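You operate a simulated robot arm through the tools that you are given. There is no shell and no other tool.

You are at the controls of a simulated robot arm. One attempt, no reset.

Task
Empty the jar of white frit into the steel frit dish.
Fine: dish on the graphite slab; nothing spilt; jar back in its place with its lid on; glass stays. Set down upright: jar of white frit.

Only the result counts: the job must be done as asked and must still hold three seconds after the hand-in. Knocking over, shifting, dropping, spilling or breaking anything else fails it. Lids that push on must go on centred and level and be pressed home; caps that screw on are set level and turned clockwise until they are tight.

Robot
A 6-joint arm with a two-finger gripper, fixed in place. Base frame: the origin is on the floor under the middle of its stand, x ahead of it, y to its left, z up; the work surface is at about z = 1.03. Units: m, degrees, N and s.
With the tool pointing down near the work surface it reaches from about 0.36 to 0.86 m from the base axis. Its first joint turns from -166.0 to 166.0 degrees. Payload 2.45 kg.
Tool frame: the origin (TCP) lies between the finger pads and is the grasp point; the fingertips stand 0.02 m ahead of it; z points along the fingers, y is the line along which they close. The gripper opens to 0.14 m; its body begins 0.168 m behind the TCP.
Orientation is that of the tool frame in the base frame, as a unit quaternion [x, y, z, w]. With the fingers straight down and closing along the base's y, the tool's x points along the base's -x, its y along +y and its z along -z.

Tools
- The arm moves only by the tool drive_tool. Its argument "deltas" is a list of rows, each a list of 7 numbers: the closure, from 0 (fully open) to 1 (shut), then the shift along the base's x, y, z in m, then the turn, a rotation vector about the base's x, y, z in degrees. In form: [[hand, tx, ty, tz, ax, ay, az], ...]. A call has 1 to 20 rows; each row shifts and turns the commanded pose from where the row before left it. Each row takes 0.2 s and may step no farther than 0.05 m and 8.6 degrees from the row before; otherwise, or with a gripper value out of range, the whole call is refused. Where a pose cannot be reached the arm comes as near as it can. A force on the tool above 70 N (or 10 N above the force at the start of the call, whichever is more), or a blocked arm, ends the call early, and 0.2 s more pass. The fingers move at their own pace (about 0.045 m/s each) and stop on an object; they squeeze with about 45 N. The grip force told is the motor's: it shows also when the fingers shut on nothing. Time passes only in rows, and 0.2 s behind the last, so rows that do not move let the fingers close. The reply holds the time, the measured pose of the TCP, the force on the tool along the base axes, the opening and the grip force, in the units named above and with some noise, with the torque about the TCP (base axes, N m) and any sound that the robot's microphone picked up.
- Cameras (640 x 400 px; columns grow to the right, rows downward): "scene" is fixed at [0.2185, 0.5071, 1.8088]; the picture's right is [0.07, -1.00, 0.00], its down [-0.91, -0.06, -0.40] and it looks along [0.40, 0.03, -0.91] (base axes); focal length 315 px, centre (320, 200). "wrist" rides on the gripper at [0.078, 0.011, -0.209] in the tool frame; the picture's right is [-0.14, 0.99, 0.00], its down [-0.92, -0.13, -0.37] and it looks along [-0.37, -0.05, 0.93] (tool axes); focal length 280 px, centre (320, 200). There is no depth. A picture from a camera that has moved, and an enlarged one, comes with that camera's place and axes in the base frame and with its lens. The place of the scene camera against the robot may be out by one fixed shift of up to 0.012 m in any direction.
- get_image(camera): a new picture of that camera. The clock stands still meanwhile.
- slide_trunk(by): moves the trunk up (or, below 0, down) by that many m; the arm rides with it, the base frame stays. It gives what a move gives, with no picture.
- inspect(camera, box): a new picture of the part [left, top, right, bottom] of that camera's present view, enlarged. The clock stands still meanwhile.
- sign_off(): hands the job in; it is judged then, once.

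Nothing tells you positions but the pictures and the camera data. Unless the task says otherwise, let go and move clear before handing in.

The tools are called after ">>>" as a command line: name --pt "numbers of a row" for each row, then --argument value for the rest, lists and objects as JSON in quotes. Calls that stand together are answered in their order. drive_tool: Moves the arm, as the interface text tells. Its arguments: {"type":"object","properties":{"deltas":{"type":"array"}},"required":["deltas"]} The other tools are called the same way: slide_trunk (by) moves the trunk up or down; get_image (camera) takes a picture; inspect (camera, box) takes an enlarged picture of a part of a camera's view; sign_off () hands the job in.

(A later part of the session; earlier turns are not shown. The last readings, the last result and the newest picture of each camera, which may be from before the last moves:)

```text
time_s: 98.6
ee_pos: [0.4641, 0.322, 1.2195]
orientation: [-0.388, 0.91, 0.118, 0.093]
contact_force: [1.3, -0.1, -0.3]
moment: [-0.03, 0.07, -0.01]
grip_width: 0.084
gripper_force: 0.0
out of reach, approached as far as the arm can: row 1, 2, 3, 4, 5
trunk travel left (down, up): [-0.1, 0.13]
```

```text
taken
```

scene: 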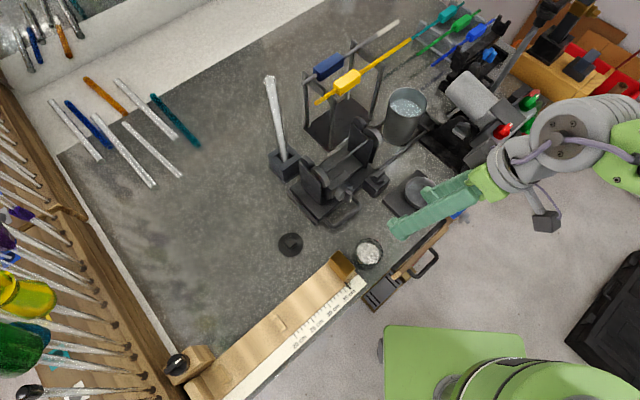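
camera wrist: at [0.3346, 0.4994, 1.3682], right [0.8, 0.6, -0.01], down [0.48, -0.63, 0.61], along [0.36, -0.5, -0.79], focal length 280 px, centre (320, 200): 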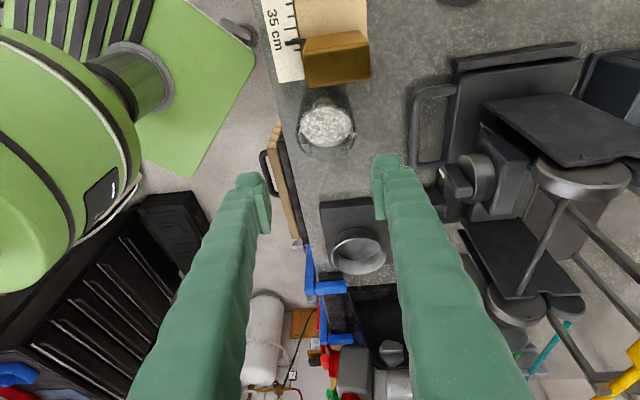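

Now it's limited on the other side, so it's still flipped. It has to pass straight through the forearm axis in one larger step. I'll bring it back above first, pointing nearly level.

>>> drive_tool --pt "0.4 -0.0123 0.0183 0.008 4.46 -3.98 4.05" --pt "0.4 -0.0123 0.0183 0.008 4.46 -3.98 4.05" --pt "0.4 -0.0123 0.0183 0.008 4.46 -3.98 4.05" --pt "0.4 -0.0123 0.0183 0.008 4.46 -3.98 4.05" --pt "0.4 -0.0123 0.0183 0.008 4.46 -3.98 4.05" --pt "0.4 -0.0123 0.0183 0.008 4.46 -3.98 4.05" --pt "0.4 0 0 0 0 0 0"

>>> drive_tool --pt "0.4 0.0248 -0.0022 0.0235 4.38 -2.53 -4.88" --pt "0.4 0.0248 -0.0022 0.0235 4.38 -2.53 -4.88" --pt "0.4 0.0248 -0.0022 0.0235 4.38 -2.53 -4.88" --pt "0.4 0.0248 -0.0022 0.0235 4.38 -2.53 -4.88" --pt "0.4 0.0248 -0.0022 0.0235 4.38 -2.53 -4.88" --pt "0.4 0.0248 -0.0022 0.0235 4.38 -2.53 -4.88" --pt "0.4 0 0 0 0 0 0"

>>> get_image --camera "scene"

```text
time_s: 100.2
ee_pos: [0.3903, 0.4351, 1.2671]
orientation: [-0.546, 0.729, 0.234, 0.34]
contact_force: [0.4, 0.2, 0.1]
moment: [0.04, 0.0, 0.0]
grip_width: 0.0842
gripper_force: 0.0
trunk travel left (down, up): [-0.1, 0.13]
```

```text
time_s: 101.8
ee_pos: [0.5379, 0.4169, 1.4095]
orientation: [-0.28, 0.72, 0.225, 0.593]
contact_force: [0.0, -0.1, 0.5]
moment: [0.01, -0.04, 0.02]
grip_width: 0.0839
gripper_force: 0.1
trunk travel left (down, up): [-0.1, 0.13]
```

```text
taken
```

scene: 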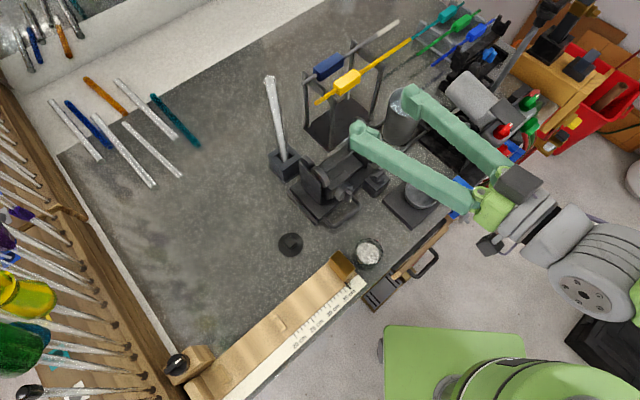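

>>> drive_tool --pt "0.4 -0.0045 -0.014 -0.0314 -3.91 4.79 -0.91" --pt "0.4 -0.0045 -0.014 -0.0314 -3.91 4.79 -0.91" --pt "0.4 -0.0045 -0.014 -0.0314 -3.91 4.79 -0.91" --pt "0.4 -0.0045 -0.014 -0.0314 -3.91 4.79 -0.91" --pt "0.4 0 0 0 0 0 0"

>>> get_image --camera "scene"

>>> inspect --camera "scene" --box '[480, 160, 640, 360]'

```text
time_s: 103.0
ee_pos: [0.5197, 0.362, 1.2823]
orientation: [-0.295, 0.841, 0.151, 0.428]
contact_force: [0.5, -0.8, -0.3]
moment: [-0.02, 0.02, 0.02]
grip_width: 0.0841
gripper_force: 0.0
trunk travel left (down, up): [-0.1, 0.13]
```

```text
taken
```

scene: 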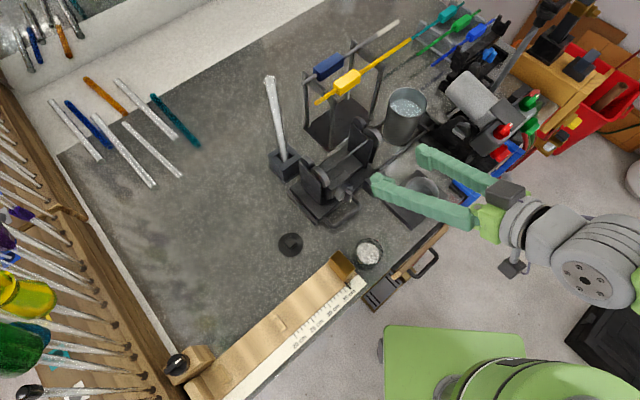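

```text
2.00 times, centred on (560, 260) of scene
camera zoom: at [0.2185, 0.5071, 1.8088], right [0.07, -1.0, 0.0], down [-0.91, -0.06, -0.4], along [0.4, 0.03, -0.91], focal length 630 px, centre (-160, 80)
```

zoom: 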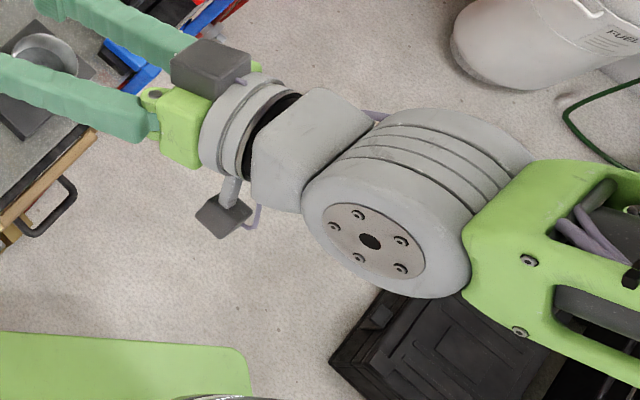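

>>> drive_tool --pt "0.4 -0.0225 -0.0179 -0.0339 -5.29 6.65 0"

>>> inspect --camera "scene" --box '[480, 160, 640, 360]'

```text
time_s: 103.4
ee_pos: [0.4958, 0.3455, 1.2485]
orientation: [-0.306, 0.87, 0.13, 0.364]
contact_force: [0.0, -0.3, 0.0]
moment: [0.01, -0.02, -0.01]
grip_width: 0.0838
gripper_force: 0.1
trunk travel left (down, up): [-0.1, 0.13]
```

```text
2.00 times, centred on (560, 260) of scene
camera zoom: at [0.2185, 0.5071, 1.8088], right [0.07, -1.0, 0.0], down [-0.91, -0.06, -0.4], along [0.4, 0.03, -0.91], focal length 630 px, centre (-160, 80)
```

zoom: 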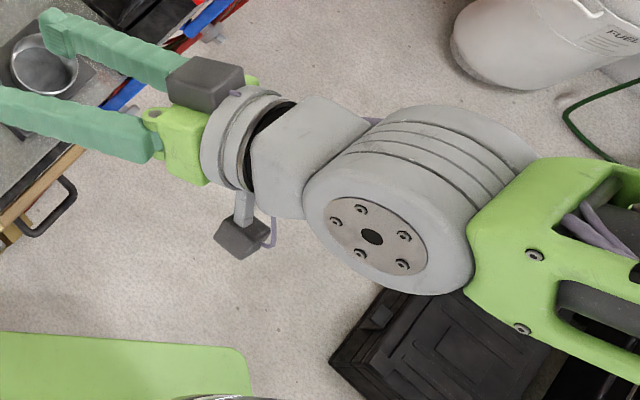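

>>> drive_tool --pt "0.4 -0.0261 -0.0208 -0.0293 -5.29 6.65 0"

>>> inspect --camera "scene" --box '[480, 160, 640, 360]'

```text
time_s: 103.8
ee_pos: [0.4722, 0.3242, 1.2192]
orientation: [-0.314, 0.895, 0.107, 0.298]
contact_force: [-0.4, 0.1, 0.6]
moment: [0.0, 0.02, -0.03]
grip_width: 0.084
gripper_force: 0.0
trunk travel left (down, up): [-0.1, 0.13]
```

```text
2.00 times, centred on (560, 260) of scene
camera zoom: at [0.2185, 0.5071, 1.8088], right [0.07, -1.0, 0.0], down [-0.91, -0.06, -0.4], along [0.4, 0.03, -0.91], focal length 630 px, centre (-160, 80)
```

zoom: 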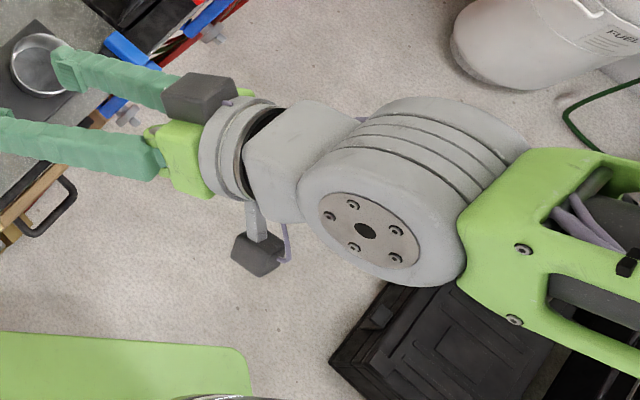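

The wrist cap stayed put through both steps, so it crossed cleanly. I'll continue to vertical.

>>> drive_tool --pt "0.4 -0.0293 -0.0233 -0.0241 -5.29 6.65 0"

>>> drive_tool --pt "0.4 -0.005 -0.003 0 -5.29 6.65 0" --pt "0.4 -0.005 -0.003 0 -5.29 6.65 0" --pt "0.4 -0.005 -0.003 0 -5.29 6.65 0" --pt "0.4 0 0 0 0 0 0"

>>> get_image --camera "scene"

```text
time_s: 104.2
ee_pos: [0.4418, 0.3038, 1.1956]
orientation: [-0.32, 0.915, 0.084, 0.231]
contact_force: [1.1, 0.2, -0.1]
moment: [-0.03, 0.0, -0.02]
grip_width: 0.0838
gripper_force: 0.1
trunk travel left (down, up): [-0.1, 0.13]
```

```text
time_s: 105.2
ee_pos: [0.4259, 0.2927, 1.1936]
orientation: [-0.329, 0.944, 0.011, 0.024]
contact_force: [0.2, -0.7, -0.2]
moment: [0.0, 0.04, -0.03]
grip_width: 0.0841
gripper_force: 0.1
trunk travel left (down, up): [-0.1, 0.13]
```

```text
taken
```

scene: 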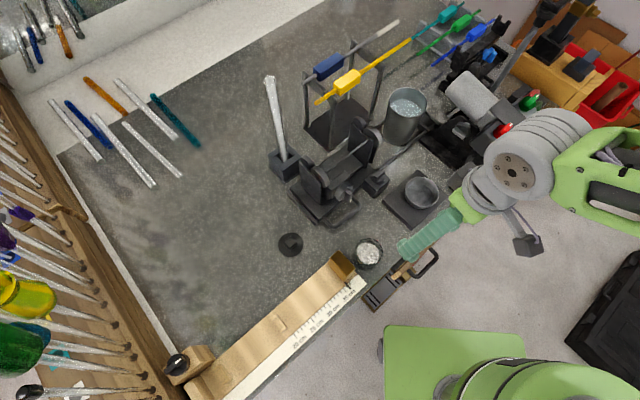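

The wrist is back in its original branch. I'll now test going straight from vertical to the +x side pose in this branch, so no crossing is needed later.

>>> drive_tool --pt "0.4 0.0148 0.0015 0.0112 -0.26 0.56 -7.7" --pt "0.4 0.0148 0.0015 0.0112 -0.26 0.56 -7.7" --pt "0.4 0.0148 0.0015 0.0112 -0.26 0.56 -7.7" --pt "0.4 0.0148 0.0015 0.0112 -0.26 0.56 -7.7" --pt "0.4 0.0148 0.0015 0.0112 -0.26 0.56 -7.7" --pt "0.4 0 0 0 0 0 0"

>>> drive_tool --pt "0.4 0.006 0 0 0 -7.5 0" --pt "0.4 0.006 0 0 0 -7.5 0" --pt "0.4 0.006 0 0 0 -7.5 0" --pt "0.4 0.006 0 0 0 -7.5 0" --pt "0.4 0.006 0 0 0 -7.5 0" --pt "0.4 0.006 0 0 0 -7.5 0" --pt "0.4 0.006 0 0 0 -7.5 0" --pt "0.4 0.006 0 0 0 -7.5 0" --pt "0.4 0 0 0 0 0 0"

>>> get_image --camera "scene"

```text
time_s: 106.6
ee_pos: [0.5022, 0.3, 1.2519]
orientation: [0.001, 1.0, 0.0, 0.0]
contact_force: [0.5, 0.1, 0.0]
moment: [-0.01, 0.0, -0.01]
grip_width: 0.084
gripper_force: 0.1
trunk travel left (down, up): [-0.1, 0.13]
```

```text
time_s: 108.6
ee_pos: [0.5506, 0.3006, 1.251]
orientation: [-0.001, 0.866, 0.001, 0.501]
contact_force: [0.0, 1.2, 0.6]
moment: [0.0, 0.02, 0.03]
grip_width: 0.0839
gripper_force: 0.0
trunk travel left (down, up): [-0.1, 0.13]
```

```text
taken
```

scene: 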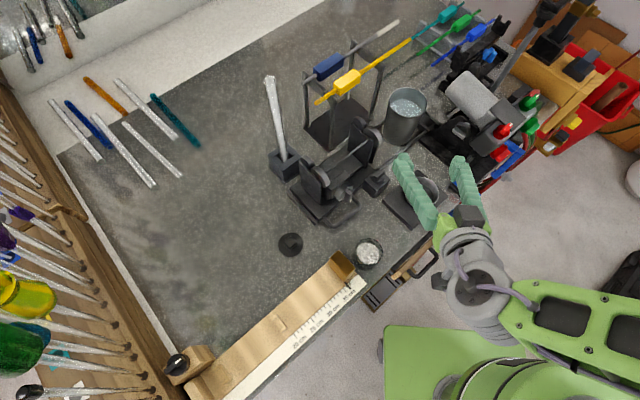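

Reached directly in the good branch. I'll repeat the pour dry-run from here to confirm it works in this branch too.

>>> drive_tool --pt "0.45 0.0138 -0.0292 -0.025 0 0 0" --pt "0.55 0.0138 -0.0292 -0.025 0 0 0" --pt "0.55 0.0138 -0.0292 -0.025 0 0 0" --pt "0.55 0 0 0 0 0 0"

>>> drive_tool --pt "0.55 0 0 0 -7.816 -0.658 2.095" --pt "0.55 0 0 0 -7.816 -0.658 2.095" --pt "0.55 0 0 0 -7.816 -0.658 2.095" --pt "0.55 0 0 0 -7.816 -0.658 2.095" --pt "0.55 0 0 0 -7.816 -0.658 2.095" --pt "0.55 0.001 0 0 -7.816 -0.658 2.095" --pt "0.55 0.001 0.001 0 -7.816 -0.658 2.095" --pt "0.55 0.001 0.0018 0 -7.816 -0.658 2.095" --pt "0.55 0 0.0018 0 -7.816 -0.658 2.095" --pt "0.55 0 0.003 0 -7.816 -0.658 2.095" --pt "0.55 0 0.003 0 -7.816 -0.658 2.095" --pt "0.55 0 0.0042 0 -7.816 -0.658 2.095" --pt "0.55 -0.001 0.0042 0 -7.816 -0.658 2.095" --pt "0.55 -0.002 0.0047 0 -7.816 -0.658 2.095" --pt "0.55 -0.002 0.0047 0 -7.816 -0.658 2.095" --pt "0.55 -0.002 0.0048 0 -7.816 -0.658 2.095" --pt "0.55 -0.002 0.0048 0 -7.816 -0.658 2.095" --pt "0.55 -0.002 0.0048 0 -7.816 -0.658 2.095" --pt "0.55 0 0 0 0 0 0"

>>> get_image --camera "scene"

```text
time_s: 109.6
ee_pos: [0.5925, 0.2132, 1.1774]
orientation: [0.0, 0.866, 0.0, 0.5]
contact_force: [1.2, -0.3, 0.3]
moment: [0.02, 0.01, 0.01]
grip_width: 0.0628
gripper_force: 0.1
trunk travel left (down, up): [-0.1, 0.13]
```

```text
time_s: 113.6
ee_pos: [0.5829, 0.254, 1.1766]
orientation: [0.675, -0.212, 0.674, -0.212]
contact_force: [-0.5, 1.3, -0.2]
moment: [0.02, 0.02, 0.0]
grip_width: 0.0629
gripper_force: 0.1
trunk travel left (down, up): [-0.1, 0.13]
```

```text
taken
```

scene: 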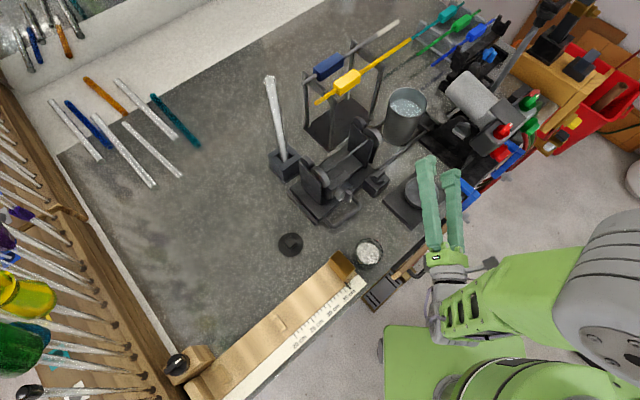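

The pour works in this branch as well. I'll reverse everything back to vertical and check that no flip happened.

>>> drive_tool --pt "0.55 0.002 -0.0048 0 7.816 0.658 -2.095" --pt "0.55 0.002 -0.0048 0 7.816 0.658 -2.095" --pt "0.55 0.002 -0.0048 0 7.816 0.658 -2.095" --pt "0.55 0.002 -0.0047 0 7.816 0.658 -2.095" --pt "0.55 0.002 -0.0047 0 7.816 0.658 -2.095" --pt "0.55 0.001 -0.0042 0 7.816 0.658 -2.095" --pt "0.55 0 -0.0042 0 7.816 0.658 -2.095" --pt "0.55 0 -0.003 0 7.816 0.658 -2.095" --pt "0.55 0 -0.003 0 7.816 0.658 -2.095" --pt "0.55 0 -0.0018 0 7.816 0.658 -2.095" --pt "0.55 -0.001 -0.0018 0 7.816 0.658 -2.095" --pt "0.55 -0.001 -0.001 0 7.816 0.658 -2.095" --pt "0.55 -0.001 0 0 7.816 0.658 -2.095" --pt "0.55 0 0 0 7.816 0.658 -2.095" --pt "0.55 0 0 0 7.816 0.658 -2.095" --pt "0.55 0 0 0 7.816 0.658 -2.095" --pt "0.55 0 0 0 7.816 0.658 -2.095" --pt "0.55 0 0 0 7.816 0.658 -2.095" --pt "0.55 0 0 0 0 0 0"

>>> drive_tool --pt "0.55 -0.0138 0.0292 0.025 0 0 0" --pt "0.5 -0.0138 0.0292 0.025 0 0 0" --pt "0.4 -0.0138 0.0292 0.025 0 0 0" --pt "0.4 -0.006 0 0 0 7.5 0" --pt "0.4 -0.006 0 0 0 7.5 0" --pt "0.4 -0.006 0 0 0 7.5 0" --pt "0.4 -0.006 0 0 0 7.5 0" --pt "0.4 -0.006 0 0 0 7.5 0" --pt "0.4 -0.006 0 0 0 7.5 0" --pt "0.4 -0.006 0 0 0 7.5 0" --pt "0.4 -0.006 0 0 0 7.5 0" --pt "0.4 0 0 0 0 0 0"

```text
time_s: 117.6
ee_pos: [0.5915, 0.212, 1.1762]
orientation: [0.001, 0.866, 0.0, 0.5]
contact_force: [0.9, 0.2, -0.5]
moment: [0.0, -0.02, 0.0]
grip_width: 0.0633
gripper_force: 0.0
trunk travel left (down, up): [-0.1, 0.13]
```

```text
time_s: 120.2
ee_pos: [0.5028, 0.3017, 1.2508]
orientation: [0.0, 1.0, 0.0, 0.0]
contact_force: [0.1, 0.1, 0.1]
moment: [0.01, 0.01, 0.0]
grip_width: 0.084
gripper_force: 0.1
trunk travel left (down, up): [-0.1, 0.13]
```

Fully reversible. Now I'll go above the jar with the fingers set front-to-back again and check alignment before taking it.

>>> drive_tool --pt "0.35 -0.0148 0.0164 0 0 0 -7.5" --pt "0.35 -0.0148 0.0164 0 0 0 -7.5" --pt "0.35 -0.0148 0.0164 -0.01 0 0 -7.5" --pt "0.35 -0.0148 0.0164 -0.02 0 0 -7.5" --pt "0.35 -0.0149 0.0165 -0.02 0 0 -7.5" --pt "0.35 -0.0149 0.0165 -0.02 0 0 -7.5" --pt "0.35 0 0 0 0 0 0"

>>> get_image --camera "wrist"

>>> inspect --camera "wrist" --box '[240, 100, 400, 220]'

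```text
time_s: 121.8
ee_pos: [0.4116, 0.3998, 1.1819]
orientation: [0.383, 0.924, 0.0, 0.0]
contact_force: [-0.1, 0.1, 0.6]
moment: [0.01, 0.0, -0.01]
grip_width: 0.0911
gripper_force: 0.1
trunk travel left (down, up): [-0.1, 0.13]
```

```text
taken
camera wrist: at [0.3643, 0.4637, 1.3905], right [0.8, 0.6, 0.0], down [0.56, -0.74, 0.37], along [0.22, -0.29, -0.93], focal length 280 px, centre (320, 200)
```

wrist: 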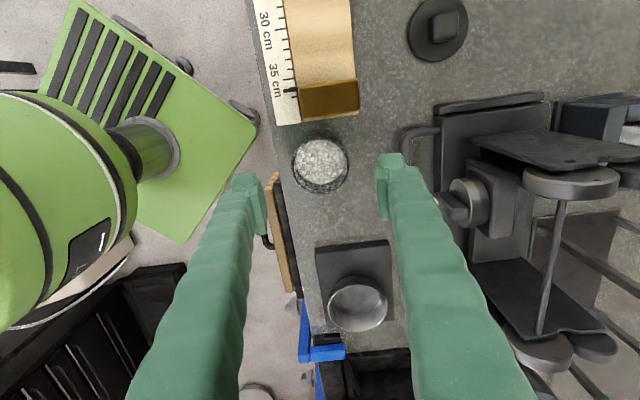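

```text
3.33 times, centred on (320, 160) of wrist
camera zoom: at [0.3643, 0.4637, 1.3905], right [0.8, 0.6, 0.0], down [0.56, -0.74, 0.37], along [0.22, -0.29, -0.93], focal length 935 px, centre (320, 333)
```

zoom: 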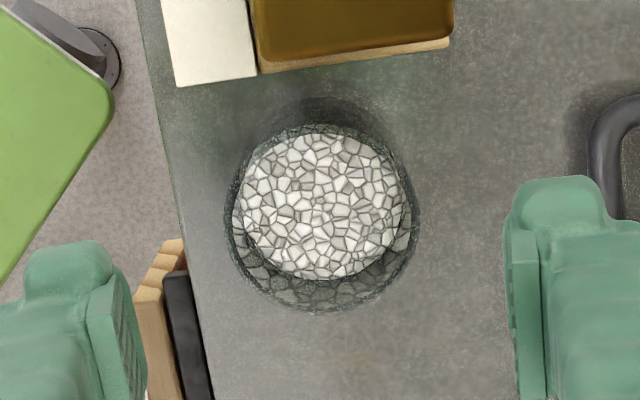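

The jar is centred under the tool within 1 mm. I'll descend around it and grip its body.

>>> drive_tool --pt "0.35 0 0 -0.04 0 0 0" --pt "0.35 0 0 -0.04 0 0 0" --pt "0.35 0 0 -0.03 0 0 0" --pt "0.35 0 0 -0.01 0 0 0" --pt "0.35 0 0 0 0 0 0"

>>> get_image --camera "wrist"

```text
time_s: 123.0
ee_pos: [0.4121, 0.399, 1.062]
orientation: [0.382, 0.924, 0.0, 0.0]
contact_force: [-0.1, 0.1, -0.9]
moment: [-0.02, -0.01, 0.01]
grip_width: 0.0911
gripper_force: 0.1
trunk travel left (down, up): [-0.1, 0.13]
```

```text
taken
camera wrist: at [0.3652, 0.4631, 1.2699], right [0.8, 0.6, 0.0], down [0.56, -0.74, 0.37], along [0.22, -0.29, -0.93], focal length 280 px, centre (320, 200)
```

wrist: 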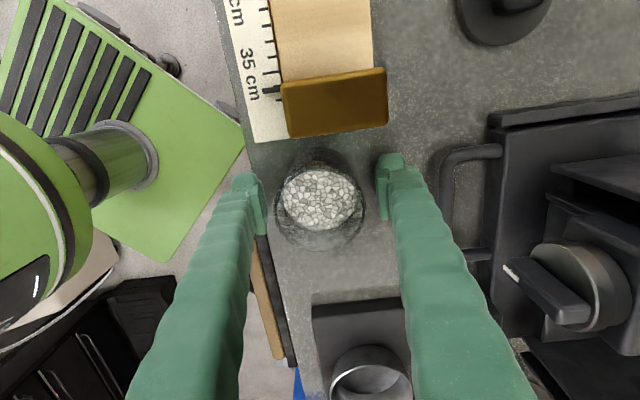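

>>> drive_tool --pt "0.5 0 0 0 0 0 0" --pt "0.58 0 0 0 0 0 0" --pt "0.6 0 0 0 0 0 0" --pt "0.6 0 0 0 0 0 0"

>>> drive_tool --pt "0.6 0 0 0.005 0 0 0" --pt "0.6 0 0 0.02 0 0 0" --pt "0.6 0 0 0 0 0 0"

>>> get_image --camera "wrist"

```text
time_s: 124.0
ee_pos: [0.413, 0.3986, 1.0612]
orientation: [0.383, 0.924, 0.0, 0.0]
contact_force: [0.2, 0.1, 0.5]
moment: [0.01, 0.01, 0.0]
grip_width: 0.067
gripper_force: 45.1
trunk travel left (down, up): [-0.1, 0.13]
```

```text
time_s: 124.8
ee_pos: [0.4139, 0.3991, 1.0855]
orientation: [0.382, 0.924, -0.001, 0.0]
contact_force: [-0.2, 0.7, -2.0]
moment: [0.01, 0.01, 0.01]
grip_width: 0.067
gripper_force: 45.0
trunk travel left (down, up): [-0.1, 0.13]
```

```text
taken
camera wrist: at [0.3664, 0.4626, 1.2949], right [0.8, 0.6, 0.0], down [0.56, -0.74, 0.37], along [0.22, -0.29, -0.93], focal length 280 px, centre (320, 200)
```

wrist: 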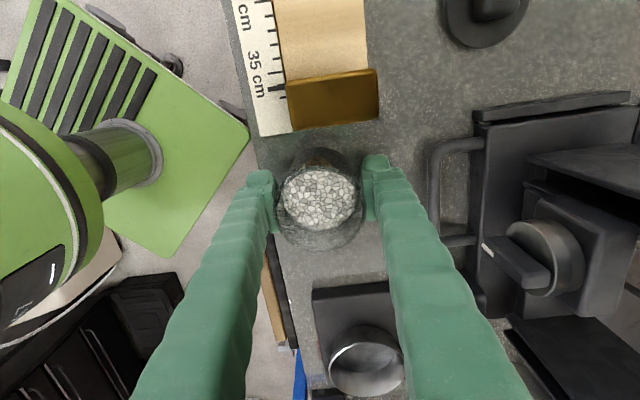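

The jar is held upright (67 mm wide). I'm moving it to the dish's old spot at about (0.463, 0.343).

>>> drive_tool --pt "0.6 0.01 -0.0112 0 0 0 0" --pt "0.6 0.01 -0.0112 0 0 0 0" --pt "0.6 0.01 -0.0112 0 0 0 0" --pt "0.6 0.01 -0.0112 0 0 0 0" --pt "0.6 0.0101 -0.0113 0 0 0 0" --pt "0.6 0 0 -0.012 0 0 0" --pt "0.6 0 0 -0.01 0 0 0" --pt "0.6 0 0 0 0 0 0"

>>> drive_tool --pt "0.6 0 0 -0.002 0 0 0" --pt "0.6 0 0 0 0 0 0"

```text
time_s: 126.6
ee_pos: [0.462, 0.3421, 1.065]
orientation: [0.383, 0.924, 0.0, 0.0]
contact_force: [-0.3, 0.2, -2.6]
moment: [-0.05, 0.01, 0.0]
grip_width: 0.067
gripper_force: 44.9
trunk travel left (down, up): [-0.1, 0.13]
```

```text
time_s: 127.2
ee_pos: [0.4623, 0.3422, 1.0625]
orientation: [0.382, 0.924, -0.001, -0.001]
contact_force: [0.3, -0.3, -2.5]
moment: [0.0, 0.0, -0.02]
grip_width: 0.0671
gripper_force: 44.4
trunk travel left (down, up): [-0.1, 0.13]
```

>>> drive_tool --pt "0.6 0 0 -0.001 0 0 0" --pt "0.6 0 0 0 0 0 0"

>>> drive_tool --pt "0.6 0 0 -0.001 0 0 0" --pt "0.6 0 0 0 0 0 0"

```text
time_s: 127.8
ee_pos: [0.4623, 0.3416, 1.0611]
orientation: [0.382, 0.924, -0.001, 0.0]
contact_force: [-1.5, 0.2, -2.7]
moment: [0.06, -0.03, -0.01]
grip_width: 0.0672
gripper_force: 44.1
trunk travel left (down, up): [-0.1, 0.13]
```

```text
time_s: 128.4
ee_pos: [0.4623, 0.3429, 1.0614]
orientation: [0.382, 0.924, 0.0, 0.0]
contact_force: [-0.3, -1.3, 4.7]
moment: [-0.14, 0.11, -0.01]
grip_width: 0.0668
gripper_force: 45.3
trunk travel left (down, up): [-0.1, 0.13]
```

Touchdown with a light 5 N. Releasing and rising.

>>> drive_tool --pt "0.5 0 0 0 0 0 0" --pt "0.42 0 0 0 0 0 0" --pt "0.36 0 0 0 0 0 0" --pt "0.36 0 0 0 0 0 0"

>>> drive_tool --pt "0.36 0 0 0.03 0 0 0" --pt "0.36 0 0 0.045 0 0 0" --pt "0.36 0 0 0.045 0 0 0" --pt "0.36 0 0 0.045 0 0 0" --pt "0.36 0 0 0 0 0 0"

>>> get_image --camera "wrist"

>>> inspect --camera "wrist" --box '[240, 80, 400, 200]'

```text
time_s: 129.4
ee_pos: [0.4617, 0.3419, 1.0594]
orientation: [0.383, 0.924, 0.0, 0.0]
contact_force: [0.3, 0.9, -0.4]
moment: [0.03, 0.03, -0.03]
grip_width: 0.0897
gripper_force: 0.1
trunk travel left (down, up): [-0.1, 0.13]
```

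```text
time_s: 130.6
ee_pos: [0.462, 0.3408, 1.2276]
orientation: [0.383, 0.924, 0.0, 0.0]
contact_force: [-0.6, -0.6, 0.2]
moment: [0.01, 0.01, 0.01]
grip_width: 0.0894
gripper_force: 0.0
trunk travel left (down, up): [-0.1, 0.13]
```

```text
taken
camera wrist: at [0.4155, 0.4055, 1.4364], right [0.8, 0.6, 0.0], down [0.56, -0.74, 0.37], along [0.22, -0.29, -0.93], focal length 280 px, centre (320, 200)
```

wrist: 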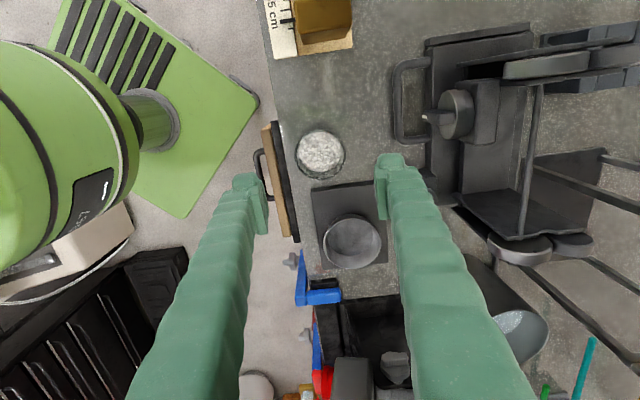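

```text
3.33 times, centred on (320, 140) of wrist
camera zoom: at [0.4155, 0.4055, 1.4364], right [0.8, 0.6, 0.0], down [0.56, -0.74, 0.37], along [0.22, -0.29, -0.93], focal length 935 px, centre (320, 400)
```

zoom: 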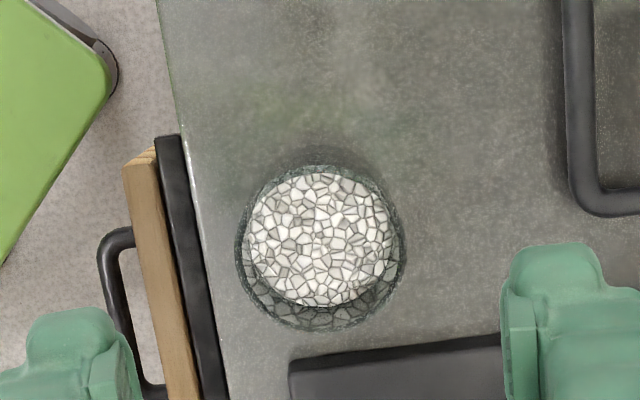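

The jar stands at about (0.462, 0.3425) with its frit undisturbed. Next I'll swing to the +x side pose by the tested route.

>>> drive_tool --pt "0.36 0.0068 -0.0068 0.004 0 0 7.5" --pt "0.36 0.0068 -0.0068 0.004 0 0 7.5" --pt "0.36 0.0068 -0.0068 0.004 0 0 7.5" --pt "0.36 0.0068 -0.0068 0.004 0 0 7.5" --pt "0.36 0.0068 -0.0068 0.004 0 0 7.5" --pt "0.36 0.0068 -0.0068 0.004 0 0 7.5" --pt "0.36 0 0 0 0 0 0"

>>> drive_tool --pt "0.36 0.006 0 0 0 -7.5 0" --pt "0.36 0.006 0 0 0 -7.5 0" --pt "0.36 0.006 0 0 0 -7.5 0" --pt "0.36 0.006 0 0 0 -7.5 0" --pt "0.36 0.006 0 0 0 -7.5 0" --pt "0.36 0.006 0 0 0 -7.5 0" --pt "0.36 0.006 0 0 0 -7.5 0" --pt "0.36 0.006 0 0 0 -7.5 0" --pt "0.36 0 0 0 0 0 0"

```text
time_s: 132.2
ee_pos: [0.5044, 0.3021, 1.2493]
orientation: [0.0, 1.0, 0.0, -0.001]
contact_force: [0.6, 0.3, 0.9]
moment: [0.02, 0.02, 0.02]
grip_width: 0.0896
gripper_force: 0.1
trunk travel left (down, up): [-0.1, 0.13]
```

```text
time_s: 134.2
ee_pos: [0.551, 0.3014, 1.25]
orientation: [0.0, 0.866, 0.0, 0.5]
contact_force: [-0.6, 0.1, 0.8]
moment: [-0.02, -0.02, 0.0]
grip_width: 0.0896
gripper_force: 0.0
trunk travel left (down, up): [-0.1, 0.13]
```

>>> drive_tool --pt "0.36 -0.0297 0.0137 -0.0267 0 0 0" --pt "0.36 -0.0297 0.0137 -0.0267 0 0 0" --pt "0.36 -0.0297 0.0137 -0.0267 0 0 0" --pt "0.36 0 0 0 0 0 0"

>>> get_image --camera "wrist"

>>> inspect --camera "scene" --box '[330, 170, 490, 310]'

```text
time_s: 135.2
ee_pos: [0.4612, 0.3409, 1.1686]
orientation: [0.0, 0.866, -0.001, 0.5]
contact_force: [-0.7, 0.4, -0.7]
moment: [0.01, -0.01, -0.07]
grip_width: 0.0897
gripper_force: 0.1
trunk travel left (down, up): [-0.1, 0.13]
```

```text
taken
camera wrist: at [0.2414, 0.3538, 1.2057], right [0.07, 0.99, 0.12], down [0.14, -0.13, 0.98], along [0.99, -0.05, -0.15], focal length 280 px, centre (320, 200)
```

wrist: 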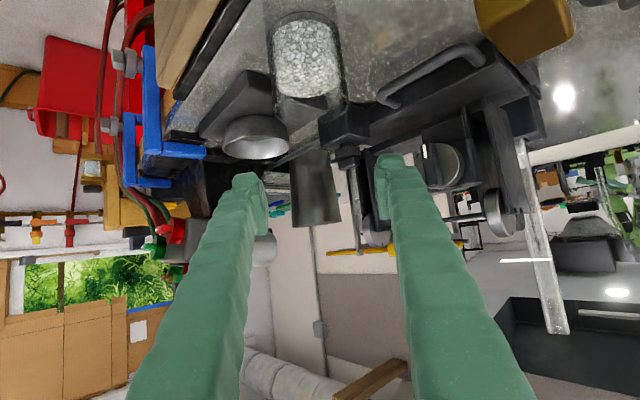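

```text
2.86 times, centred on (410, 240) of scene
camera zoom: at [0.2185, 0.5071, 1.8088], right [0.07, -1.0, 0.0], down [-0.91, -0.06, -0.4], along [0.4, 0.03, -0.91], focal length 899 px, centre (63, 86)
```

zoom: 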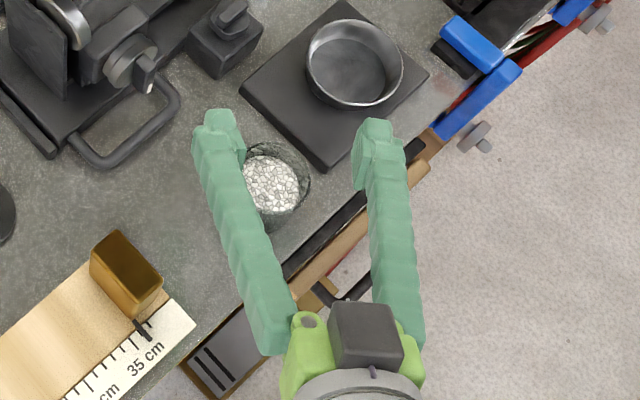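

The wrist view puts the jar within 2 mm of the finger centreline. I'll descend straight down around it in this tilted side pose.

>>> drive_tool --pt "0.36 0.0005 0.0015 -0.03 0 0 0" --pt "0.36 0 0 -0.03 0 0 0" --pt "0.36 0 0 -0.02 0 0 0" --pt "0.36 0 0 0 0 0 0"

>>> get_image --camera "wrist"

>>> inspect --camera "scene" --box '[330, 170, 490, 310]'

```text
time_s: 136.2
ee_pos: [0.4638, 0.3452, 1.0896]
orientation: [0.0, 0.866, 0.0, 0.501]
contact_force: [0.0, 0.5, 0.4]
moment: [0.03, 0.02, 0.02]
grip_width: 0.0896
gripper_force: 0.1
trunk travel left (down, up): [-0.1, 0.13]
```

```text
taken
camera wrist: at [0.2427, 0.3564, 1.1254], right [0.07, 0.99, 0.12], down [0.14, -0.13, 0.98], along [0.99, -0.05, -0.15], focal length 280 px, centre (320, 200)
```

wrist: 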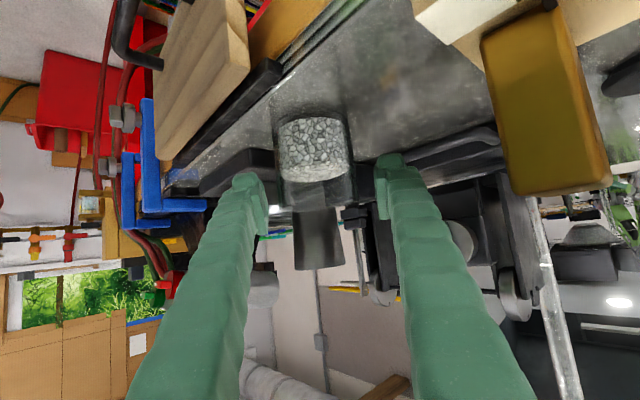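

```text
2.86 times, centred on (410, 240) of scene
camera zoom: at [0.2185, 0.5071, 1.8088], right [0.07, -1.0, 0.0], down [-0.91, -0.06, -0.4], along [0.4, 0.03, -0.91], focal length 899 px, centre (63, 86)
```

zoom: 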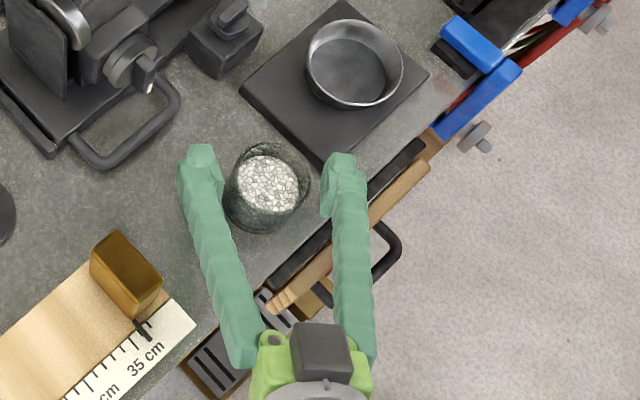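

>>> drive_tool --pt "0.36 -0.001 -0.002 -0.015 0 0 0" --pt "0.36 0 0 -0.0115 0 0 0" --pt "0.36 0 0 0 0 0 0"

>>> get_image --camera "wrist"

>>> inspect --camera "scene" --box '[330, 170, 490, 310]'

```text
time_s: 137.0
ee_pos: [0.4621, 0.3426, 1.0628]
orientation: [-0.001, 0.866, -0.002, 0.5]
contact_force: [0.1, 0.4, 0.4]
moment: [0.0, 0.0, -0.01]
grip_width: 0.0896
gripper_force: 0.0
trunk travel left (down, up): [-0.1, 0.13]
```

```text
taken
camera wrist: at [0.2423, 0.3555, 1.1002], right [0.07, 0.99, 0.12], down [0.14, -0.12, 0.98], along [0.99, -0.05, -0.15], focal length 280 px, centre (320, 200)
```

wrist: 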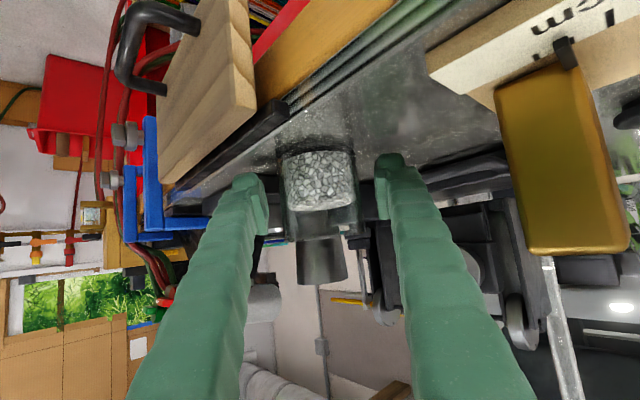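

```text
2.86 times, centred on (410, 240) of scene
camera zoom: at [0.2185, 0.5071, 1.8088], right [0.07, -1.0, 0.0], down [-0.91, -0.06, -0.4], along [0.4, 0.03, -0.91], focal length 899 px, centre (63, 86)
```

zoom: 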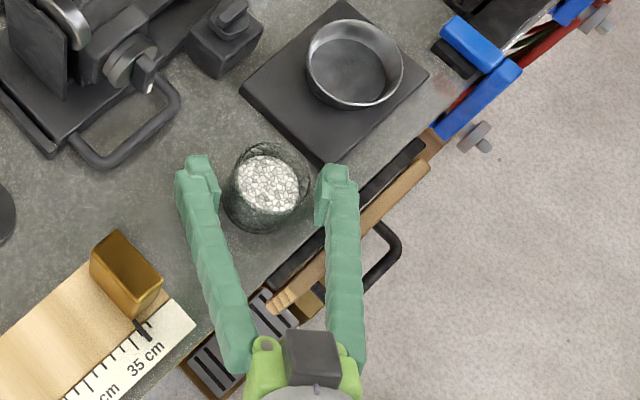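

The jar is centred between the pads. Closing and lifting slightly.

>>> drive_tool --pt "0.48 0 0 0 0 0 0" --pt "0.58 0 0 0 0 0 0" --pt "0.6 0 0 0 0 0 0" --pt "0.6 0 0 0 0 0 0"

>>> drive_tool --pt "0.6 0 0 0.005 0 0 0" --pt "0.6 0 0 0.015 0 0 0" --pt "0.6 0 0 0 0 0 0"

>>> get_image --camera "wrist"

```text
time_s: 138.0
ee_pos: [0.4622, 0.3439, 1.0638]
orientation: [-0.001, 0.867, -0.002, 0.499]
contact_force: [-0.1, 0.3, 0.5]
moment: [-0.01, -0.08, 0.02]
grip_width: 0.0639
gripper_force: 45.3
trunk travel left (down, up): [-0.1, 0.13]
```

```text
time_s: 138.8
ee_pos: [0.4628, 0.3416, 1.0828]
orientation: [0.0, 0.866, -0.001, 0.5]
contact_force: [0.6, -0.8, -1.9]
moment: [0.03, 0.01, 0.0]
grip_width: 0.0637
gripper_force: 45.0
trunk travel left (down, up): [-0.1, 0.13]
```

```text
taken
camera wrist: at [0.2424, 0.3531, 1.12], right [0.07, 0.99, 0.12], down [0.14, -0.13, 0.98], along [0.99, -0.05, -0.15], focal length 280 px, centre (320, 200)
```

wrist: 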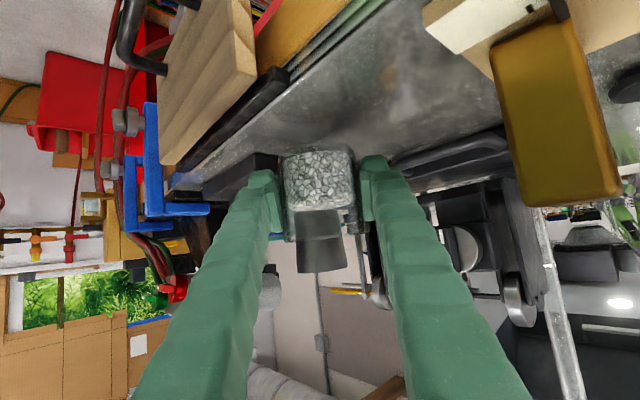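

The jar is held level at mid-height. I'll lift it and carry it slowly to the pour start beside the dish, with the lip short of the dish centre on the −y side.

>>> drive_tool --pt "0.6 0 0 0.02 0 0 0" --pt "0.6 0 0 0.025 0 0 0" --pt "0.6 0 0 0.025 0 0 0" --pt "0.6 0.0158 -0.0163 0 0 0 0" --pt "0.6 0.0158 -0.0163 0 0 0 0" --pt "0.6 0.0158 -0.0163 0 0 0 0" --pt "0.6 0.0158 -0.0163 0 0 0 0" --pt "0.6 0.0158 -0.0163 0 0 0 0" --pt "0.6 0.0158 -0.0163 0 0 0 0" --pt "0.6 0.0158 -0.0163 0 0 0 0" --pt "0.6 0.0158 -0.0163 0 0 0 0" --pt "0.6 0 0 0 0 0 0"

>>> get_image --camera "wrist"

>>> inspect --camera "scene" --box '[360, 130, 500, 250]'

```text
time_s: 141.4
ee_pos: [0.5885, 0.2125, 1.1511]
orientation: [0.001, 0.866, 0.0, 0.5]
contact_force: [-0.6, -0.9, -2.3]
moment: [-0.01, -0.02, 0.01]
grip_width: 0.0639
gripper_force: 45.4
trunk travel left (down, up): [-0.1, 0.13]
```

```text
taken
camera wrist: at [0.3692, 0.2234, 1.189], right [0.07, 0.99, 0.12], down [0.14, -0.13, 0.98], along [0.99, -0.05, -0.15], focal length 280 px, centre (320, 200)
```

wrist: 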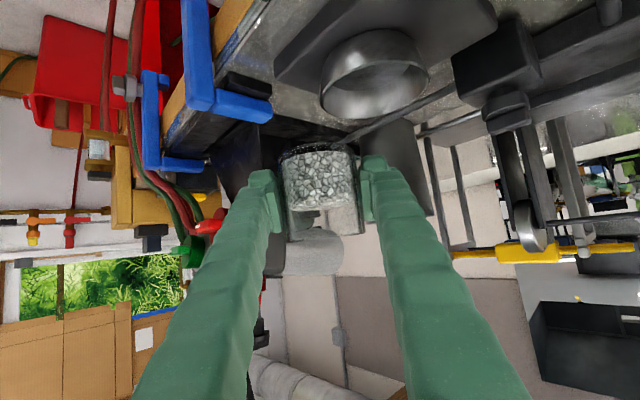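

```text
3.33 times, centred on (430, 190) of scene
camera zoom: at [0.2185, 0.5071, 1.8088], right [0.07, -1.0, 0.0], down [-0.91, -0.06, -0.4], along [0.4, 0.03, -0.91], focal length 1049 px, centre (-47, 233)
```

zoom: 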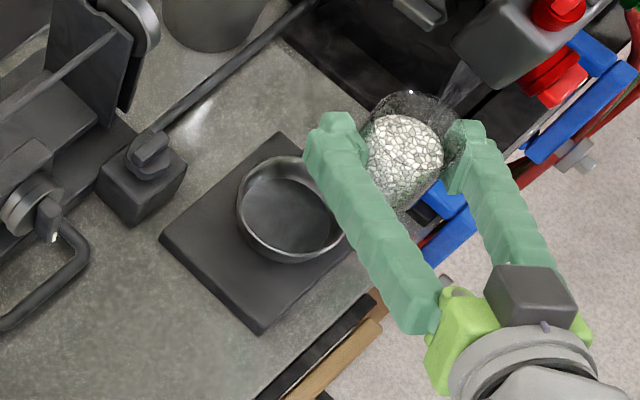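

Dish centre checks out at about (0.579, 0.266). I'll start tilting slowly towards it.

>>> drive_tool --pt "0.6 0 0 0 -3.908 -0.329 1.0475" --pt "0.6 0 0 0 -3.908 -0.329 1.0475" --pt "0.6 0 0 0 -3.908 -0.329 1.0475" --pt "0.6 0 0 0 -3.908 -0.329 1.0475" --pt "0.6 0 0 0 -3.908 -0.329 1.0475" --pt "0.6 0 0 0 -3.908 -0.329 1.0475" --pt "0.6 0 0 0 -3.908 -0.329 1.0475" --pt "0.6 0 0 0 -3.908 -0.329 1.0475" --pt "0.6 0 0 0 0 0 0"

>>> inspect --camera "scene" --box '[360, 130, 500, 250]'

>>> get_image --camera "wrist"

```text
time_s: 143.4
ee_pos: [0.5896, 0.2112, 1.1517]
orientation: [-0.197, 0.82, -0.198, 0.499]
contact_force: [0.9, 0.9, -2.8]
moment: [0.0, 0.02, -0.02]
grip_width: 0.0639
gripper_force: 44.8
trunk travel left (down, up): [-0.1, 0.13]
```

```text
3.33 times, centred on (430, 190) of scene
camera zoom: at [0.2185, 0.5071, 1.8088], right [0.07, -1.0, 0.0], down [-0.91, -0.06, -0.4], along [0.4, 0.03, -0.91], focal length 1049 px, centre (-47, 233)
```

zoom: 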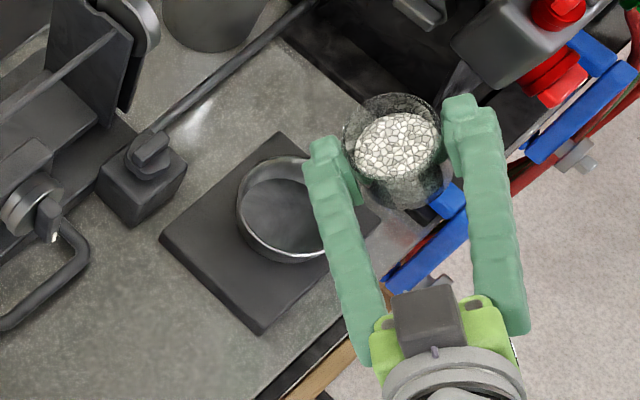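

```text
taken
camera wrist: at [0.3676, 0.2076, 1.1769], right [-0.07, 0.91, -0.41], down [0.07, 0.42, 0.9], along [0.99, 0.03, -0.1], focal length 280 px, centre (320, 200)
```

wrist: 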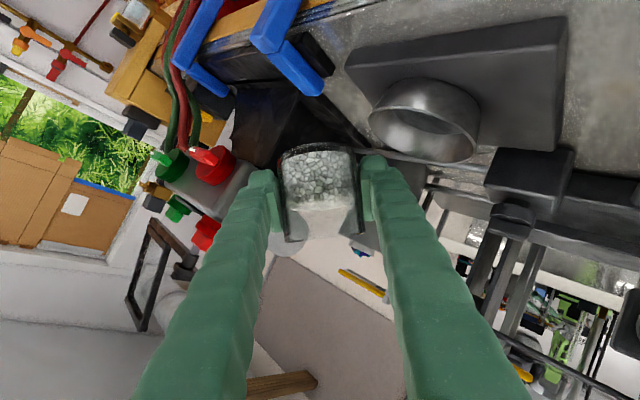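

The frit still holds its slope at 32°. I'll keep tilting and check for the start of flow.

>>> drive_tool --pt "0.6 0.0003 0 0 -3.908 -0.329 1.0475" --pt "0.6 0.0003 0 0 -3.908 -0.329 1.0475" --pt "0.6 0.0003 0.0003 0 -3.908 -0.329 1.0475" --pt "0.6 0.0003 0.0003 0 -3.908 -0.329 1.0475" --pt "0.6 0.0003 0.0005 0 -3.908 -0.329 1.0475"

>>> inspect --camera "scene" --box '[360, 130, 500, 250]'

>>> inspect --camera "wrist" --box '[240, 60, 500, 260]'

```text
time_s: 144.6
ee_pos: [0.5904, 0.2137, 1.1523]
orientation: [-0.314, 0.758, -0.314, 0.479]
contact_force: [0.2, -0.2, -2.4]
moment: [0.04, -0.01, 0.03]
grip_width: 0.0637
gripper_force: 45.4
trunk travel left (down, up): [-0.1, 0.13]
```

```text
3.33 times, centred on (430, 190) of scene
camera zoom: at [0.2185, 0.5071, 1.8088], right [0.07, -1.0, 0.0], down [-0.91, -0.06, -0.4], along [0.4, 0.03, -0.91], focal length 1049 px, centre (-47, 233)
```

zoom: 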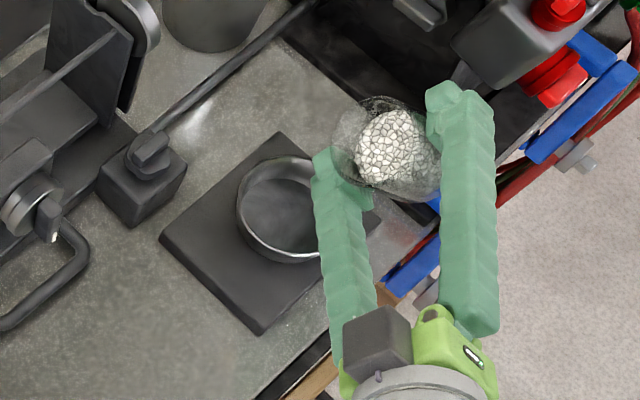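

```text
2.00 times, centred on (370, 160) of wrist
camera zoom: at [0.3692, 0.1962, 1.175], right [-0.13, 0.71, -0.7], down [0.0, 0.7, 0.71], along [0.99, 0.09, -0.09], focal length 561 px, centre (220, 280)
```

zoom: 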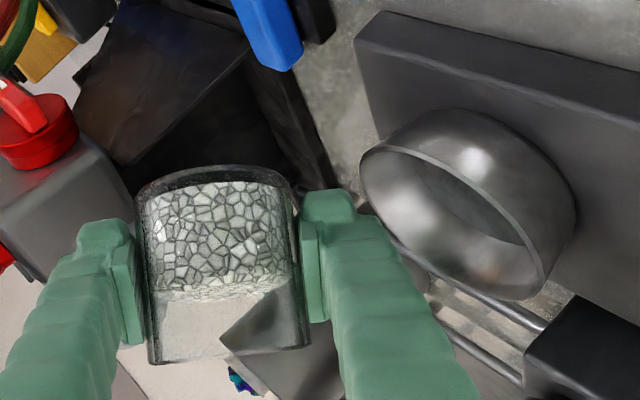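

No flow at 53°. Between about 55° and 70° a slow trickle could touch the lower finger, so I'll tip quickly past that to about 85° with the lip held slightly short of the dish centre.

>>> drive_tool --pt "0.6 0.0003 0 0 -7.816 -0.658 2.095" --pt "0.6 0.0003 0.0008 0 -7.816 -0.658 2.095" --pt "0.6 0.0003 0.001 0 -7.816 -0.658 2.095"

>>> inspect --camera "scene" --box '[360, 130, 500, 250]'

>>> inspect --camera "wrist" --box '[240, 60, 500, 260]'

```text
time_s: 145.4
ee_pos: [0.5918, 0.2159, 1.1531]
orientation: [-0.44, 0.651, -0.44, 0.435]
contact_force: [0.0, -0.2, -1.8]
moment: [0.04, 0.03, -0.01]
grip_width: 0.0637
gripper_force: 45.4
trunk travel left (down, up): [-0.1, 0.13]
```

```text
3.33 times, centred on (430, 190) of scene
camera zoom: at [0.2185, 0.5071, 1.8088], right [0.07, -1.0, 0.0], down [-0.91, -0.06, -0.4], along [0.4, 0.03, -0.91], focal length 1049 px, centre (-47, 233)
```

zoom: 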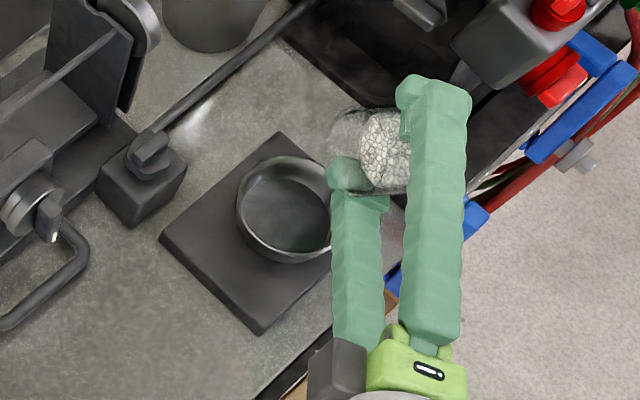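

```text
2.00 times, centred on (370, 160) of wrist
camera zoom: at [0.3723, 0.1833, 1.1782], right [-0.16, 0.35, -0.92], down [-0.11, 0.92, 0.37], along [0.98, 0.16, -0.1], focal length 561 px, centre (220, 280)
```

zoom: 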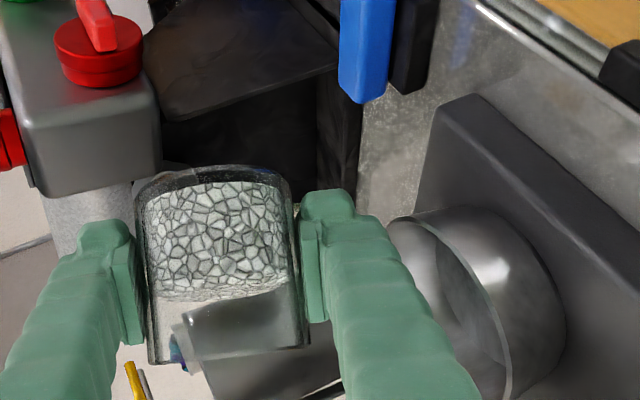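

Still no flow at 77°. Continuing to about 93°.

>>> drive_tool --pt "0.6 0 0.002 0 -7.816 -0.658 2.095" --pt "0.6 0 0.002 0 -7.816 -0.658 2.095" --pt "0.6 0 0 0 0 0 0"

>>> inspect --camera "scene" --box '[360, 130, 500, 250]'

>>> inspect --camera "wrist" --box '[240, 60, 500, 260]'

```text
time_s: 146.2
ee_pos: [0.5914, 0.2195, 1.1532]
orientation: [-0.514, 0.563, -0.514, 0.394]
contact_force: [0.8, 0.4, -3.0]
moment: [0.04, 0.0, 0.01]
grip_width: 0.0634
gripper_force: 45.0
trunk travel left (down, up): [-0.1, 0.13]
```

```text
3.33 times, centred on (430, 190) of scene
camera zoom: at [0.2185, 0.5071, 1.8088], right [0.07, -1.0, 0.0], down [-0.91, -0.06, -0.4], along [0.4, 0.03, -0.91], focal length 1049 px, centre (-47, 233)
```

zoom: 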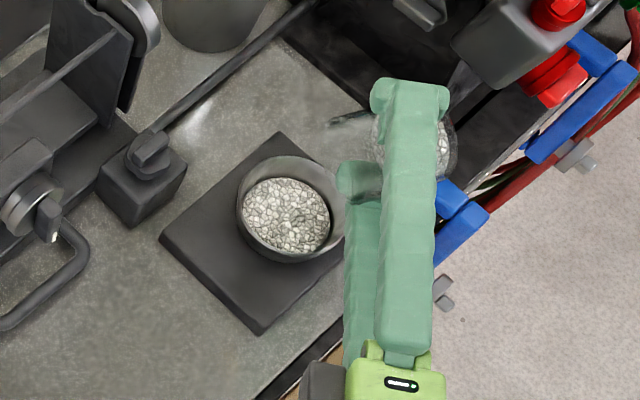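

```text
2.00 times, centred on (370, 160) of wrist
camera zoom: at [0.3741, 0.1787, 1.1832], right [-0.15, 0.08, -0.99], down [-0.19, 0.98, 0.11], along [0.97, 0.2, -0.13], focal length 561 px, centre (220, 280)
```

zoom: 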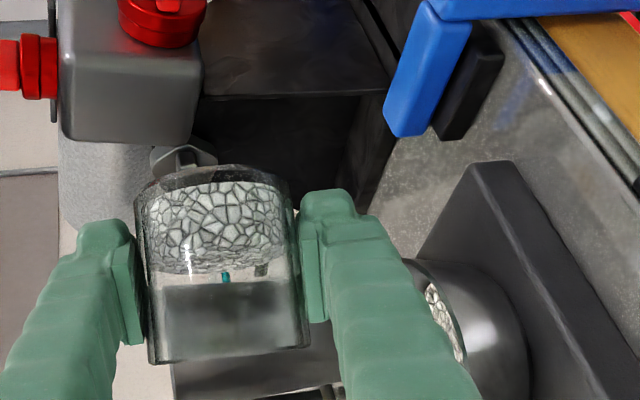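

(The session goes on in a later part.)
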